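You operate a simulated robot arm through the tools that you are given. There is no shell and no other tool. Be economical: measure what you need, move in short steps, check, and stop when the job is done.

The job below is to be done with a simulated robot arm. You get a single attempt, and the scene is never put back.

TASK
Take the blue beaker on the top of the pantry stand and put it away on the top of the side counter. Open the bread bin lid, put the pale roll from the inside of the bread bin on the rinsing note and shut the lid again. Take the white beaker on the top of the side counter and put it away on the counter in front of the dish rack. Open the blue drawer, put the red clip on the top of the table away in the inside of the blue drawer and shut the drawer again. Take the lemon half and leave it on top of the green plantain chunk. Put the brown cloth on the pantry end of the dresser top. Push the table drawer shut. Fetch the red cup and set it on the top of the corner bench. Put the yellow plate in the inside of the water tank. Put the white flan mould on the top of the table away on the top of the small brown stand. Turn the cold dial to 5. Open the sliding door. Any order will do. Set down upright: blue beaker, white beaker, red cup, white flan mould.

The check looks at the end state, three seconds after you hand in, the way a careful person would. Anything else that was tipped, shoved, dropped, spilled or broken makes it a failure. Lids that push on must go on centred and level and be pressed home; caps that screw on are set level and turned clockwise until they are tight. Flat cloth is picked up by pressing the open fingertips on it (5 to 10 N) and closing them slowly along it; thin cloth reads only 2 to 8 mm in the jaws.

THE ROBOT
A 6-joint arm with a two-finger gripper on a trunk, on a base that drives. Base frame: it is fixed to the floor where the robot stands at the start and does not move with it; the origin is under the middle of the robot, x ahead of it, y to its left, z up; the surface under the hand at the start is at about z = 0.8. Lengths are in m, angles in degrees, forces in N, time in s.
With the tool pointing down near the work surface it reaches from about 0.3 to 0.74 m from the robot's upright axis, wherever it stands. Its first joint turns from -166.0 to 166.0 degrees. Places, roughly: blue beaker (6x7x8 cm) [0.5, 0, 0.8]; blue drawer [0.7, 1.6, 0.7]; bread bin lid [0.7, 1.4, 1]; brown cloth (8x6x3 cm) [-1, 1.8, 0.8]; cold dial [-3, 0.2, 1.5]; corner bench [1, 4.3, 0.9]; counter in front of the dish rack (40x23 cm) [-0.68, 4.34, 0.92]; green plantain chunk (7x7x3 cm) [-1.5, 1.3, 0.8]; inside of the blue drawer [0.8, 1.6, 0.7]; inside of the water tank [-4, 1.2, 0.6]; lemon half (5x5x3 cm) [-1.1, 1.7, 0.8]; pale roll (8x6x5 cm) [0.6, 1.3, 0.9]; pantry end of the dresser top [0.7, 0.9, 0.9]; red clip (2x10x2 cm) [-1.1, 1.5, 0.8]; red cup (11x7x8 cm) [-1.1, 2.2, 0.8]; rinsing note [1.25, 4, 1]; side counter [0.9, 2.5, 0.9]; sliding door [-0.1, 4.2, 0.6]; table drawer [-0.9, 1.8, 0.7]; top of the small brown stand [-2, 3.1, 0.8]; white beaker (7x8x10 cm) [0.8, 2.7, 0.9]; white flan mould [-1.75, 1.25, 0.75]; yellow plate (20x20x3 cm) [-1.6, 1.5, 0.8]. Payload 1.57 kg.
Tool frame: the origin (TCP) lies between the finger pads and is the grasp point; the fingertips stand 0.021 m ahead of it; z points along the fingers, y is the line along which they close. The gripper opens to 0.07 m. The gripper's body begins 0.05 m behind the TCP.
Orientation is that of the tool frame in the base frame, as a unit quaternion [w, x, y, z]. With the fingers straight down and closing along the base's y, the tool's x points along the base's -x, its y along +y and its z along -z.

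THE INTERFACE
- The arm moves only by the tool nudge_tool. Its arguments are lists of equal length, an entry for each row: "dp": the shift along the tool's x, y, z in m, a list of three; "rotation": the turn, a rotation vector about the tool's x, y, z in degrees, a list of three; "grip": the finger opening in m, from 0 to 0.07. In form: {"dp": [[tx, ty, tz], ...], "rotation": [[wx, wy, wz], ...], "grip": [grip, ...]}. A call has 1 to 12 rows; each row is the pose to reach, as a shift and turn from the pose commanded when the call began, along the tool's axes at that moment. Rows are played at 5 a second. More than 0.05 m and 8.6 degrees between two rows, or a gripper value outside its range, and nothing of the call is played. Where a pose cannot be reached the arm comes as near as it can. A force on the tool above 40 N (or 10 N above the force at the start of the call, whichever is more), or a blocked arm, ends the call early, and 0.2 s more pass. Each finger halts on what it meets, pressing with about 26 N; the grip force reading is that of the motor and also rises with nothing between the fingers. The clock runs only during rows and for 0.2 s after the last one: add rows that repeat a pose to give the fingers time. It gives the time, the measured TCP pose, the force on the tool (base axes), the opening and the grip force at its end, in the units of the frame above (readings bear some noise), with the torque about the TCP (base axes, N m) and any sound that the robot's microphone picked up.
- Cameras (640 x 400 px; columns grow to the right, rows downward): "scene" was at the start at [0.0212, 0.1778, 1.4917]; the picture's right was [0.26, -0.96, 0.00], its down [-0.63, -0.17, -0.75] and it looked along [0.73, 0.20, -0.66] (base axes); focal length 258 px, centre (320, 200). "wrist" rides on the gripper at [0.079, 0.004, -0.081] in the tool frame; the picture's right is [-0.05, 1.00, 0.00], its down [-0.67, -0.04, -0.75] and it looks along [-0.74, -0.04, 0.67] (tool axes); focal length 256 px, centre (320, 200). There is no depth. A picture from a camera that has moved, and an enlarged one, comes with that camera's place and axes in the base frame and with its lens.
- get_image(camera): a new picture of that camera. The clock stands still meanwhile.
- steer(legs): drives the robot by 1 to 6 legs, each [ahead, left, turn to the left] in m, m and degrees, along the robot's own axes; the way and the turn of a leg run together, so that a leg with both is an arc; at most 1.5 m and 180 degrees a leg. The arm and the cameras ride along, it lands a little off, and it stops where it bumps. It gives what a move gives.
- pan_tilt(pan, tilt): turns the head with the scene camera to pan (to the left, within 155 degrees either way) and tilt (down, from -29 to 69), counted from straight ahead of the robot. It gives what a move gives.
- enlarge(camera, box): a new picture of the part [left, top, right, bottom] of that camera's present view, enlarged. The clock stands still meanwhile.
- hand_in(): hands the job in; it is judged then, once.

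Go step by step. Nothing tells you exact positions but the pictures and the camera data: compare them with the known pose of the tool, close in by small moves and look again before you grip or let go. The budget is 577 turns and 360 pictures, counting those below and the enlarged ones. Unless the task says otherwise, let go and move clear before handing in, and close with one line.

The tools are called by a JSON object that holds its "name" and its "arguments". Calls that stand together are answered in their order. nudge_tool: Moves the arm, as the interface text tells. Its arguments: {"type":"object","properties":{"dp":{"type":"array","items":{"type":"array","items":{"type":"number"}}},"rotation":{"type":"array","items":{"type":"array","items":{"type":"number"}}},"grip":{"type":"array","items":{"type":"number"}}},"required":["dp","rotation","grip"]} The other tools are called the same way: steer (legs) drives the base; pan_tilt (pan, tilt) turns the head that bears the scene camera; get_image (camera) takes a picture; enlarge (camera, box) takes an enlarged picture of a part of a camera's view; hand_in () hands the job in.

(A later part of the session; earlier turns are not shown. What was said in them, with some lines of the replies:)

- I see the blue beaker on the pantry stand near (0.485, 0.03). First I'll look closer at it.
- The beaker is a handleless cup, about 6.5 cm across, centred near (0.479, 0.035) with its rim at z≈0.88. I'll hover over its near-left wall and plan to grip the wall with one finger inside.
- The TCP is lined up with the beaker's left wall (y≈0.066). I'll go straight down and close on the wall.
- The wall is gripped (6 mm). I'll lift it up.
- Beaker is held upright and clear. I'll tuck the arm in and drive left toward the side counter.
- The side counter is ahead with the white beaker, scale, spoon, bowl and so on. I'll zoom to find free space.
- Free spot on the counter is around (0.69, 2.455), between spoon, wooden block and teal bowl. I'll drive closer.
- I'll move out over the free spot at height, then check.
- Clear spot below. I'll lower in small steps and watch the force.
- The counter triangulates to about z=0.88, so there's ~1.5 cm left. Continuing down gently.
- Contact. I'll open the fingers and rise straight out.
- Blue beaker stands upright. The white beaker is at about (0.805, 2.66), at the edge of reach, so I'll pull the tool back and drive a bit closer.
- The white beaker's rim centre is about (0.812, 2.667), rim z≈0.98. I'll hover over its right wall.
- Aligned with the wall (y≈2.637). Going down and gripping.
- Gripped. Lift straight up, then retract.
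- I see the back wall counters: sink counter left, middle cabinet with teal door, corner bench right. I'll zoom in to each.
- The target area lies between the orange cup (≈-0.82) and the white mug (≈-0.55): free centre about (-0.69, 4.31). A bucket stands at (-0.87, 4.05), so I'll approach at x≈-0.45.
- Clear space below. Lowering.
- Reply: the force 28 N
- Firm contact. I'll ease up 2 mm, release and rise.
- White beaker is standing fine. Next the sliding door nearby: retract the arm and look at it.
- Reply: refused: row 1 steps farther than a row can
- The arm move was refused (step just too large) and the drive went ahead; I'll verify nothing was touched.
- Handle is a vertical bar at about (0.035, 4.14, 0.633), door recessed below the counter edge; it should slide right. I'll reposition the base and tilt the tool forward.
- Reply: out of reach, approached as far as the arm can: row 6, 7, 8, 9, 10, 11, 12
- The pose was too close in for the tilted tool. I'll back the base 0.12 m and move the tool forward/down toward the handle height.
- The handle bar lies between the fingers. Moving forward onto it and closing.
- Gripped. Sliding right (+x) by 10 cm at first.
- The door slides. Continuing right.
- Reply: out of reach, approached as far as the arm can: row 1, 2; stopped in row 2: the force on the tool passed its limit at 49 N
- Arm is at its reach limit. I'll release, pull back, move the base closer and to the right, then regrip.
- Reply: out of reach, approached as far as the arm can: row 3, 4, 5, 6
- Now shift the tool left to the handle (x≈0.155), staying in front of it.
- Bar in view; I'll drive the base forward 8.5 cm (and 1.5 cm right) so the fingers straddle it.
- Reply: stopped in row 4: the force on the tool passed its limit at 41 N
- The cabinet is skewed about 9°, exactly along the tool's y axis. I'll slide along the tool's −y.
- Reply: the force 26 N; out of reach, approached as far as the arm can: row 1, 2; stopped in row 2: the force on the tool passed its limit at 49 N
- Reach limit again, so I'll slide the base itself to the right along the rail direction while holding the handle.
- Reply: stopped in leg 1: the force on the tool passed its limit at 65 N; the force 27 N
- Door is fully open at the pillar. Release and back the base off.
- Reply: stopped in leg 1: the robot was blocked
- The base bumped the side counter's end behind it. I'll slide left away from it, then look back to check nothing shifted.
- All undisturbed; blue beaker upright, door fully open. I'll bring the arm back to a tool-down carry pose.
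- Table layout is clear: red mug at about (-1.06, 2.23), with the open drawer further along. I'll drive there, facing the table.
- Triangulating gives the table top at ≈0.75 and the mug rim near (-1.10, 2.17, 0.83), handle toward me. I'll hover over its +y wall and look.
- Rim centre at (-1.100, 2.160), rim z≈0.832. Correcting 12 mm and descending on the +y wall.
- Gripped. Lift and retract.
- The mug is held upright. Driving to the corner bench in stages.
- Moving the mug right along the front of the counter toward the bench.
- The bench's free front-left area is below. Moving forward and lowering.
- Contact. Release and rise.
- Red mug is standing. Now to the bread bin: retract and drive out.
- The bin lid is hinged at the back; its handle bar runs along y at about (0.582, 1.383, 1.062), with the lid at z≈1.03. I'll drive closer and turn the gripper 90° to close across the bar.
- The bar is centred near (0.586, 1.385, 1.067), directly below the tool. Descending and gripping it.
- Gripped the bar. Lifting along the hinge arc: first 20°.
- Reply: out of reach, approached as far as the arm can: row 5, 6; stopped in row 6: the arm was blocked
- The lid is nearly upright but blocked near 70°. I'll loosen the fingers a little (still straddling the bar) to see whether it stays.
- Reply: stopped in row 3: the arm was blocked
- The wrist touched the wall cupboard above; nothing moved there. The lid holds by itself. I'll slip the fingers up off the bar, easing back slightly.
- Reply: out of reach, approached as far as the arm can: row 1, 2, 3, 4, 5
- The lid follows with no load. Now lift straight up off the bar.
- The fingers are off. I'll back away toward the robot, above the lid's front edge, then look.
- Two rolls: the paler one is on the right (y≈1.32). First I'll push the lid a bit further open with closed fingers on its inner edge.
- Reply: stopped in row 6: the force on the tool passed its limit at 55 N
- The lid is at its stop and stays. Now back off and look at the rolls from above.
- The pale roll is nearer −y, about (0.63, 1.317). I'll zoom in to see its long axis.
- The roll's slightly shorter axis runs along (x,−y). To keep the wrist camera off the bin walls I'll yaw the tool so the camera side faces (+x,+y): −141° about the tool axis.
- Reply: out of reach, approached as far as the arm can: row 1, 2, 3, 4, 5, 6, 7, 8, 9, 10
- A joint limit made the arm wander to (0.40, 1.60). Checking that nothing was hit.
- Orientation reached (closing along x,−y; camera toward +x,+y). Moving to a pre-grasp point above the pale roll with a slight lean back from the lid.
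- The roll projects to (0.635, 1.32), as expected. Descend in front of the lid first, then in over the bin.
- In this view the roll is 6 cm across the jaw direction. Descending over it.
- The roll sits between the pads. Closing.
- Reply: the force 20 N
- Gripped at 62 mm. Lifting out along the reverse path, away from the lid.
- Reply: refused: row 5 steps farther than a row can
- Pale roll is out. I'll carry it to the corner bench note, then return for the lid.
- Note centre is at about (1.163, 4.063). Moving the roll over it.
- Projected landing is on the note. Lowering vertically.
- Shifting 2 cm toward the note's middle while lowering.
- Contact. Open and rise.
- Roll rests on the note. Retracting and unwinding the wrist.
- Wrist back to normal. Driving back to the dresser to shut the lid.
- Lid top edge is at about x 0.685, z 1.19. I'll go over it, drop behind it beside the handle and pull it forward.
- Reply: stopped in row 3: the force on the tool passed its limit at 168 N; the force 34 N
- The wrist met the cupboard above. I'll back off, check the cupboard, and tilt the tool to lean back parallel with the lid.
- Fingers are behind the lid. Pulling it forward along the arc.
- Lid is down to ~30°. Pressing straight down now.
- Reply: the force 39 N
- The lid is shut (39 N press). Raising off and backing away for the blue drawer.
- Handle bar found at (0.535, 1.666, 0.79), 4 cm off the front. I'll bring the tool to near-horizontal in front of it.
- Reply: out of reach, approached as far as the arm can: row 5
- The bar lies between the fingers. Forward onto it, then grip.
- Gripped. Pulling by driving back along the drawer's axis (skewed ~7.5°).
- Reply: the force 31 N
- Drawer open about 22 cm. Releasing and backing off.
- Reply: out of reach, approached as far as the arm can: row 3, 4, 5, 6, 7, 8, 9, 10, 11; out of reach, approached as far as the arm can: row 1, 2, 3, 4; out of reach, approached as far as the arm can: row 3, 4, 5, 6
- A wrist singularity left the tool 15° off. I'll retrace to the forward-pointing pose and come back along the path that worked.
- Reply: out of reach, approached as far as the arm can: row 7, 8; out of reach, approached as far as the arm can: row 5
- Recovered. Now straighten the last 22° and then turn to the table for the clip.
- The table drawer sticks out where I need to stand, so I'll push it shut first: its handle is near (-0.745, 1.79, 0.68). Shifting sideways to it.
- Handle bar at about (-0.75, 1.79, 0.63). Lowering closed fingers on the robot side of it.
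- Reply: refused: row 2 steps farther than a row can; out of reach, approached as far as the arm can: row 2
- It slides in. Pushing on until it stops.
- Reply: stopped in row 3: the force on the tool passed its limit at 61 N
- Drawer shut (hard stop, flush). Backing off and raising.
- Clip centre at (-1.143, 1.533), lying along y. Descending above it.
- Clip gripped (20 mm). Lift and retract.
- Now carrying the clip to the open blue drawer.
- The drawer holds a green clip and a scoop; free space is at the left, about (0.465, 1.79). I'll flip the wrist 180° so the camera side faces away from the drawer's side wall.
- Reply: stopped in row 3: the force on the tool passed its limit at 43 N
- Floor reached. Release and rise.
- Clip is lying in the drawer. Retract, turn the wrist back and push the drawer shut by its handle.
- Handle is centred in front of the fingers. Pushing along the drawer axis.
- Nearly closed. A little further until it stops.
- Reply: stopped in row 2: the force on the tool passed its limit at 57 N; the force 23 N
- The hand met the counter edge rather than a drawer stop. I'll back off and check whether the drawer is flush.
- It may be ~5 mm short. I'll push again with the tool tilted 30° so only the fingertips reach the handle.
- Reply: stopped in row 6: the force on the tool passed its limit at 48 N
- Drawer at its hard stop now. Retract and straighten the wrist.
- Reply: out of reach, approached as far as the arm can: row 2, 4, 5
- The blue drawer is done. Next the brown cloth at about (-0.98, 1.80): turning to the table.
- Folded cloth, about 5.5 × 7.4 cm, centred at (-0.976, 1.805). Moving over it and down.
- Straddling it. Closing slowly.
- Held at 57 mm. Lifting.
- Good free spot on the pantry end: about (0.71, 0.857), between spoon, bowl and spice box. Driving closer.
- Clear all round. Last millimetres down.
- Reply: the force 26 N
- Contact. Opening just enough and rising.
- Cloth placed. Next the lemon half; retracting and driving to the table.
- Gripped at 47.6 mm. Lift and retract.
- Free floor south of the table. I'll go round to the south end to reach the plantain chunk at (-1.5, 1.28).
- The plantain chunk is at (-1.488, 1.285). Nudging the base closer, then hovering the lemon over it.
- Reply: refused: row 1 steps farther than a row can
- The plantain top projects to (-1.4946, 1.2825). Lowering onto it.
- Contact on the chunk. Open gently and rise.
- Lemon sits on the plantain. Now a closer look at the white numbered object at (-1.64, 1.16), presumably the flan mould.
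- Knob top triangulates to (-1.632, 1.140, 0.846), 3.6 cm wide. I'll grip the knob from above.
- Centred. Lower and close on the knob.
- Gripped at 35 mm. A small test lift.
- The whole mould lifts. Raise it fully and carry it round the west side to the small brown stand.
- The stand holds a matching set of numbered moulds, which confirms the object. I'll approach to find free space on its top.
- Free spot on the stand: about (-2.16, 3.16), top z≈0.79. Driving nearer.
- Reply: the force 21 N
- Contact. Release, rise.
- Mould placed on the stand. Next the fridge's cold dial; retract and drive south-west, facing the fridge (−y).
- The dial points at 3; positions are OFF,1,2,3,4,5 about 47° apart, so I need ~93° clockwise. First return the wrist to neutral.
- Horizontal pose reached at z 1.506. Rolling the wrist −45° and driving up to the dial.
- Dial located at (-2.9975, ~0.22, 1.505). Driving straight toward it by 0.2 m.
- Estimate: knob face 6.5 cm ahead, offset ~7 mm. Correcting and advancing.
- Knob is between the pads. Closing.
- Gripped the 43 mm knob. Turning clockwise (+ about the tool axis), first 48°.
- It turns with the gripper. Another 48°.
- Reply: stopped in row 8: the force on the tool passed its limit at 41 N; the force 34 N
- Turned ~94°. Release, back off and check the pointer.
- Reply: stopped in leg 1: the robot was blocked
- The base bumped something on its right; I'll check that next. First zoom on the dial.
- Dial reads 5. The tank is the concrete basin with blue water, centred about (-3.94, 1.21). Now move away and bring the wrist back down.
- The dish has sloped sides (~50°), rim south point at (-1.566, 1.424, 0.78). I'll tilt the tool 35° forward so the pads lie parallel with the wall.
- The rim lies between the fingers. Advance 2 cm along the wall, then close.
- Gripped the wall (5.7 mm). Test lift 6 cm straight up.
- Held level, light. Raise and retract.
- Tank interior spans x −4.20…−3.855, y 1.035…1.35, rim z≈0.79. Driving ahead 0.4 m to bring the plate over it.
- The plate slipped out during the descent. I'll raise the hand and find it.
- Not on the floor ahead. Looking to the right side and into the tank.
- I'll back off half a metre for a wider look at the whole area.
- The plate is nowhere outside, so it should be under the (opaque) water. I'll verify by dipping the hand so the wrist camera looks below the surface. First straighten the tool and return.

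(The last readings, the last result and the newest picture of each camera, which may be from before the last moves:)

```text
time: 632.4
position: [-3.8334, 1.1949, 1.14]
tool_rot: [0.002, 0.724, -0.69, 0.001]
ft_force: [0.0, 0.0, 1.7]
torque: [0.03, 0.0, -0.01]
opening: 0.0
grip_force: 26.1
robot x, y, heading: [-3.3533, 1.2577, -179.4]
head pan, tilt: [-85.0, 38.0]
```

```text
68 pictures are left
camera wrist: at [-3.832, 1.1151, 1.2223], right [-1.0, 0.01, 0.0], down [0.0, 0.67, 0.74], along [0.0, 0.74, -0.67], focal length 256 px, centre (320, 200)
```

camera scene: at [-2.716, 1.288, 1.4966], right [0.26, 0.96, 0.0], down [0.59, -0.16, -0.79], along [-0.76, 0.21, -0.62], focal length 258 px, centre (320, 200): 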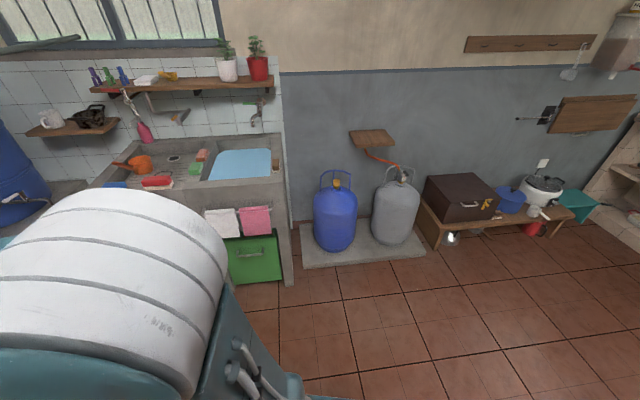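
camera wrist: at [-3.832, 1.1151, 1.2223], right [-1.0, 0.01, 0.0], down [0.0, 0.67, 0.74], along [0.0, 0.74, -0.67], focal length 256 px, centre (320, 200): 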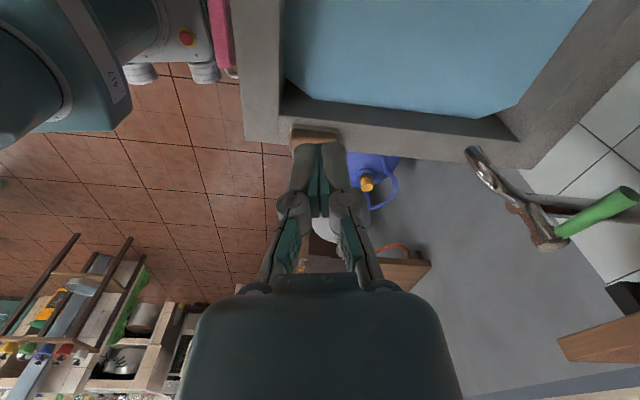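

{"name": "nudge_tool", "arguments": {"dp": [[-0.011, 0.036, 0.02], [-0.021, 0.073, 0.04], [-0.032, 0.11, 0.06], [-0.032, 0.146, 0.08], [-0.032, 0.146, 0.125], [-0.032, 0.146, 0.17], [-0.032, 0.146, 0.215], [-0.032, 0.146, 0.26], [-0.032, 0.146, 0.3], [-0.032, 0.146, 0.3]], "rotation": [[0, 0, 0], [0, 0, 0], [0, 0, 0], [0, 0, 0], [0, 0, 0], [0, 0, 0], [0, 0, 0], [0, 0, 0], [0, 0, 0], [0, 0, 0]], "grip": [0, 0, 0, 0, 0, 0, 0, 0, 0, 0]}}

{"name": "get_image", "arguments": {"camera": "wrist"}}

```text
time: 634.6
position: [-3.9779, 1.2173, 0.8452]
tool_rot: [0.001, 0.724, -0.69, 0.002]
ft_force: [-0.7, 0.4, 0.9]
torque: [0.01, 0.03, -0.02]
opening: 0.0003
grip_force: 25.8
robot x, y, heading: [-3.3538, 1.2664, -179.4]
head pan, tilt: [-85.0, 38.0]
```

```text
67 pictures are left
camera wrist: at [-3.978, 1.1374, 0.9255], right [-1.0, 0.01, 0.0], down [0.0, 0.67, 0.74], along [0.0, 0.74, -0.67], focal length 256 px, centre (320, 200)
```

wrist: 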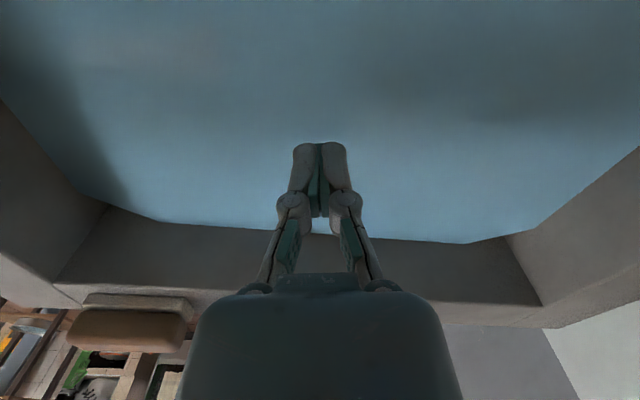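

{"name": "nudge_tool", "arguments": {"dp": [[0, 0, 0.03], [0, 0, 0.06], [0, 0, 0.09], [0, 0, 0.12], [0, 0, 0.15], [0, 0, 0.18], [0, 0, 0.2], [0, 0, 0.2]], "rotation": [[0, 0, 0], [0, 0, 0], [0, 0, 0], [0, 0, 0], [0, 0, 0], [0, 0, 0], [0, 0, 0], [0, 0, 0]], "grip": [0, 0, 0, 0, 0, 0, 0, 0]}}

{"name": "get_image", "arguments": {"camera": "wrist"}}

```text
time: 636.4
position: [-3.9811, 1.2187, 0.641]
tool_rot: [0.001, 0.724, -0.69, 0.002]
ft_force: [-0.5, -0.5, -1.1]
torque: [0.02, -0.02, 0.04]
opening: 0.0003
grip_force: 25.7
robot x, y, heading: [-3.3523, 1.2608, -180.0]
head pan, tilt: [-85.0, 38.0]
```

```text
66 pictures are left
camera wrist: at [-3.9804, 1.1386, 0.7222], right [-1.0, 0.01, 0.0], down [0.0, 0.67, 0.74], along [0.0, 0.74, -0.67], focal length 256 px, centre (320, 200)
```

wrist: 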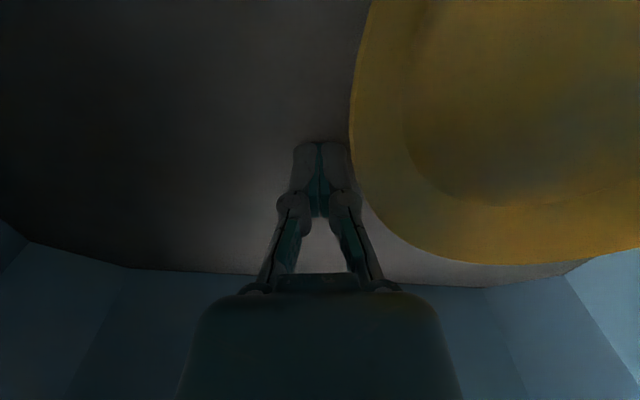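

The plate lies flat on the tank's bottom. Withdraw the hand straight up and back away.

{"name": "nudge_tool", "arguments": {"dp": [[0, 0, -0.045], [0, 0, -0.09], [0, 0, -0.135], [0, 0, -0.18], [0, 0, -0.225], [0, 0, -0.27], [0, 0, -0.315], [0, 0, -0.36], [0, 0, -0.405], [0, 0, -0.45], [0, -0.04, -0.45], [0, -0.08, -0.45]], "rotation": [[0, 0, 0], [0, 0, 0], [0, 0, 0], [0, 0, 0], [0, 0, 0], [0, 0, 0], [0, 0, 0], [0, 0, 0], [0, 0, 0], [0, 0, 0], [0, 0, 0], [0, 0, 0]], "grip": [0, 0, 0, 0, 0, 0, 0, 0, 0, 0, 0, 0]}}

{"name": "steer", "arguments": {"legs": [[-0.6, 0, 0]]}}

{"name": "pan_tilt", "arguments": {"pan": 0, "tilt": 38}}

{"name": "get_image", "arguments": {"camera": "scene"}}

```text
time: 639.0
position: [-3.9025, 1.2202, 1.0928]
tool_rot: [0.002, 0.723, -0.69, 0.002]
ft_force: [0.4, 0.4, -0.4]
torque: [-0.04, -0.02, 0.01]
opening: 0.0001
grip_force: 25.6
robot x, y, heading: [-3.3499, 1.2594, -179.5]
head pan, tilt: [-85.0, 38.0]
```

```text
time: 642.4
position: [-3.2903, 1.226, 1.0929]
tool_rot: [0.002, 0.723, -0.691, 0.002]
ft_force: [-1.0, 0.3, 0.0]
torque: [0.02, 0.0, 0.01]
opening: 0.0001
grip_force: 25.6
robot x, y, heading: [-2.7396, 1.261, -179.7]
head pan, tilt: [-85.0, 38.0]
```

```text
time: 644.0
position: [-3.2892, 1.226, 1.0917]
tool_rot: [0.003, 0.723, -0.691, 0.002]
ft_force: [0.2, 0.6, -0.3]
torque: [0.0, -0.02, -0.01]
opening: 0.0001
grip_force: 26.6
robot x, y, heading: [-2.7388, 1.2668, -179.9]
head pan, tilt: [0.0, 38.0]
```

```text
65 pictures are left
camera scene: at [-2.7685, 1.1089, 1.4964], right [0.0, 1.0, 0.0], down [0.62, 0.0, -0.79], along [-0.79, 0.0, -0.62], focal length 258 px, centre (320, 200)
```

scene: 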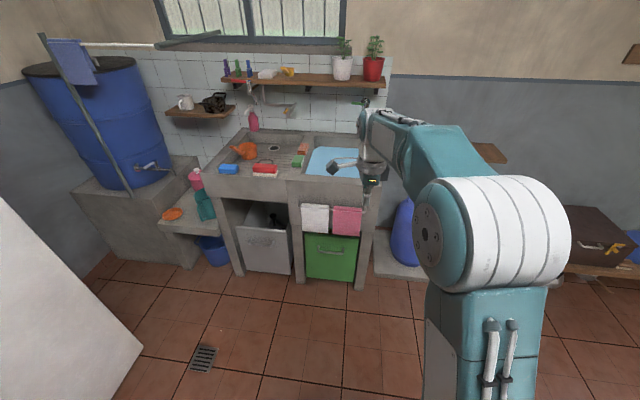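

All twelve jobs are done, I have checked each one, and the hand is empty and clear of everything. Handing in.

{"name": "hand_in", "arguments": {}}

```text
The job is handed in.
```

I finished all twelve jobs and handed the work in. The yellow plate slipped from the gripper on the way down into the water tank. The wrist camera then showed it lying flat on the tank bottom.
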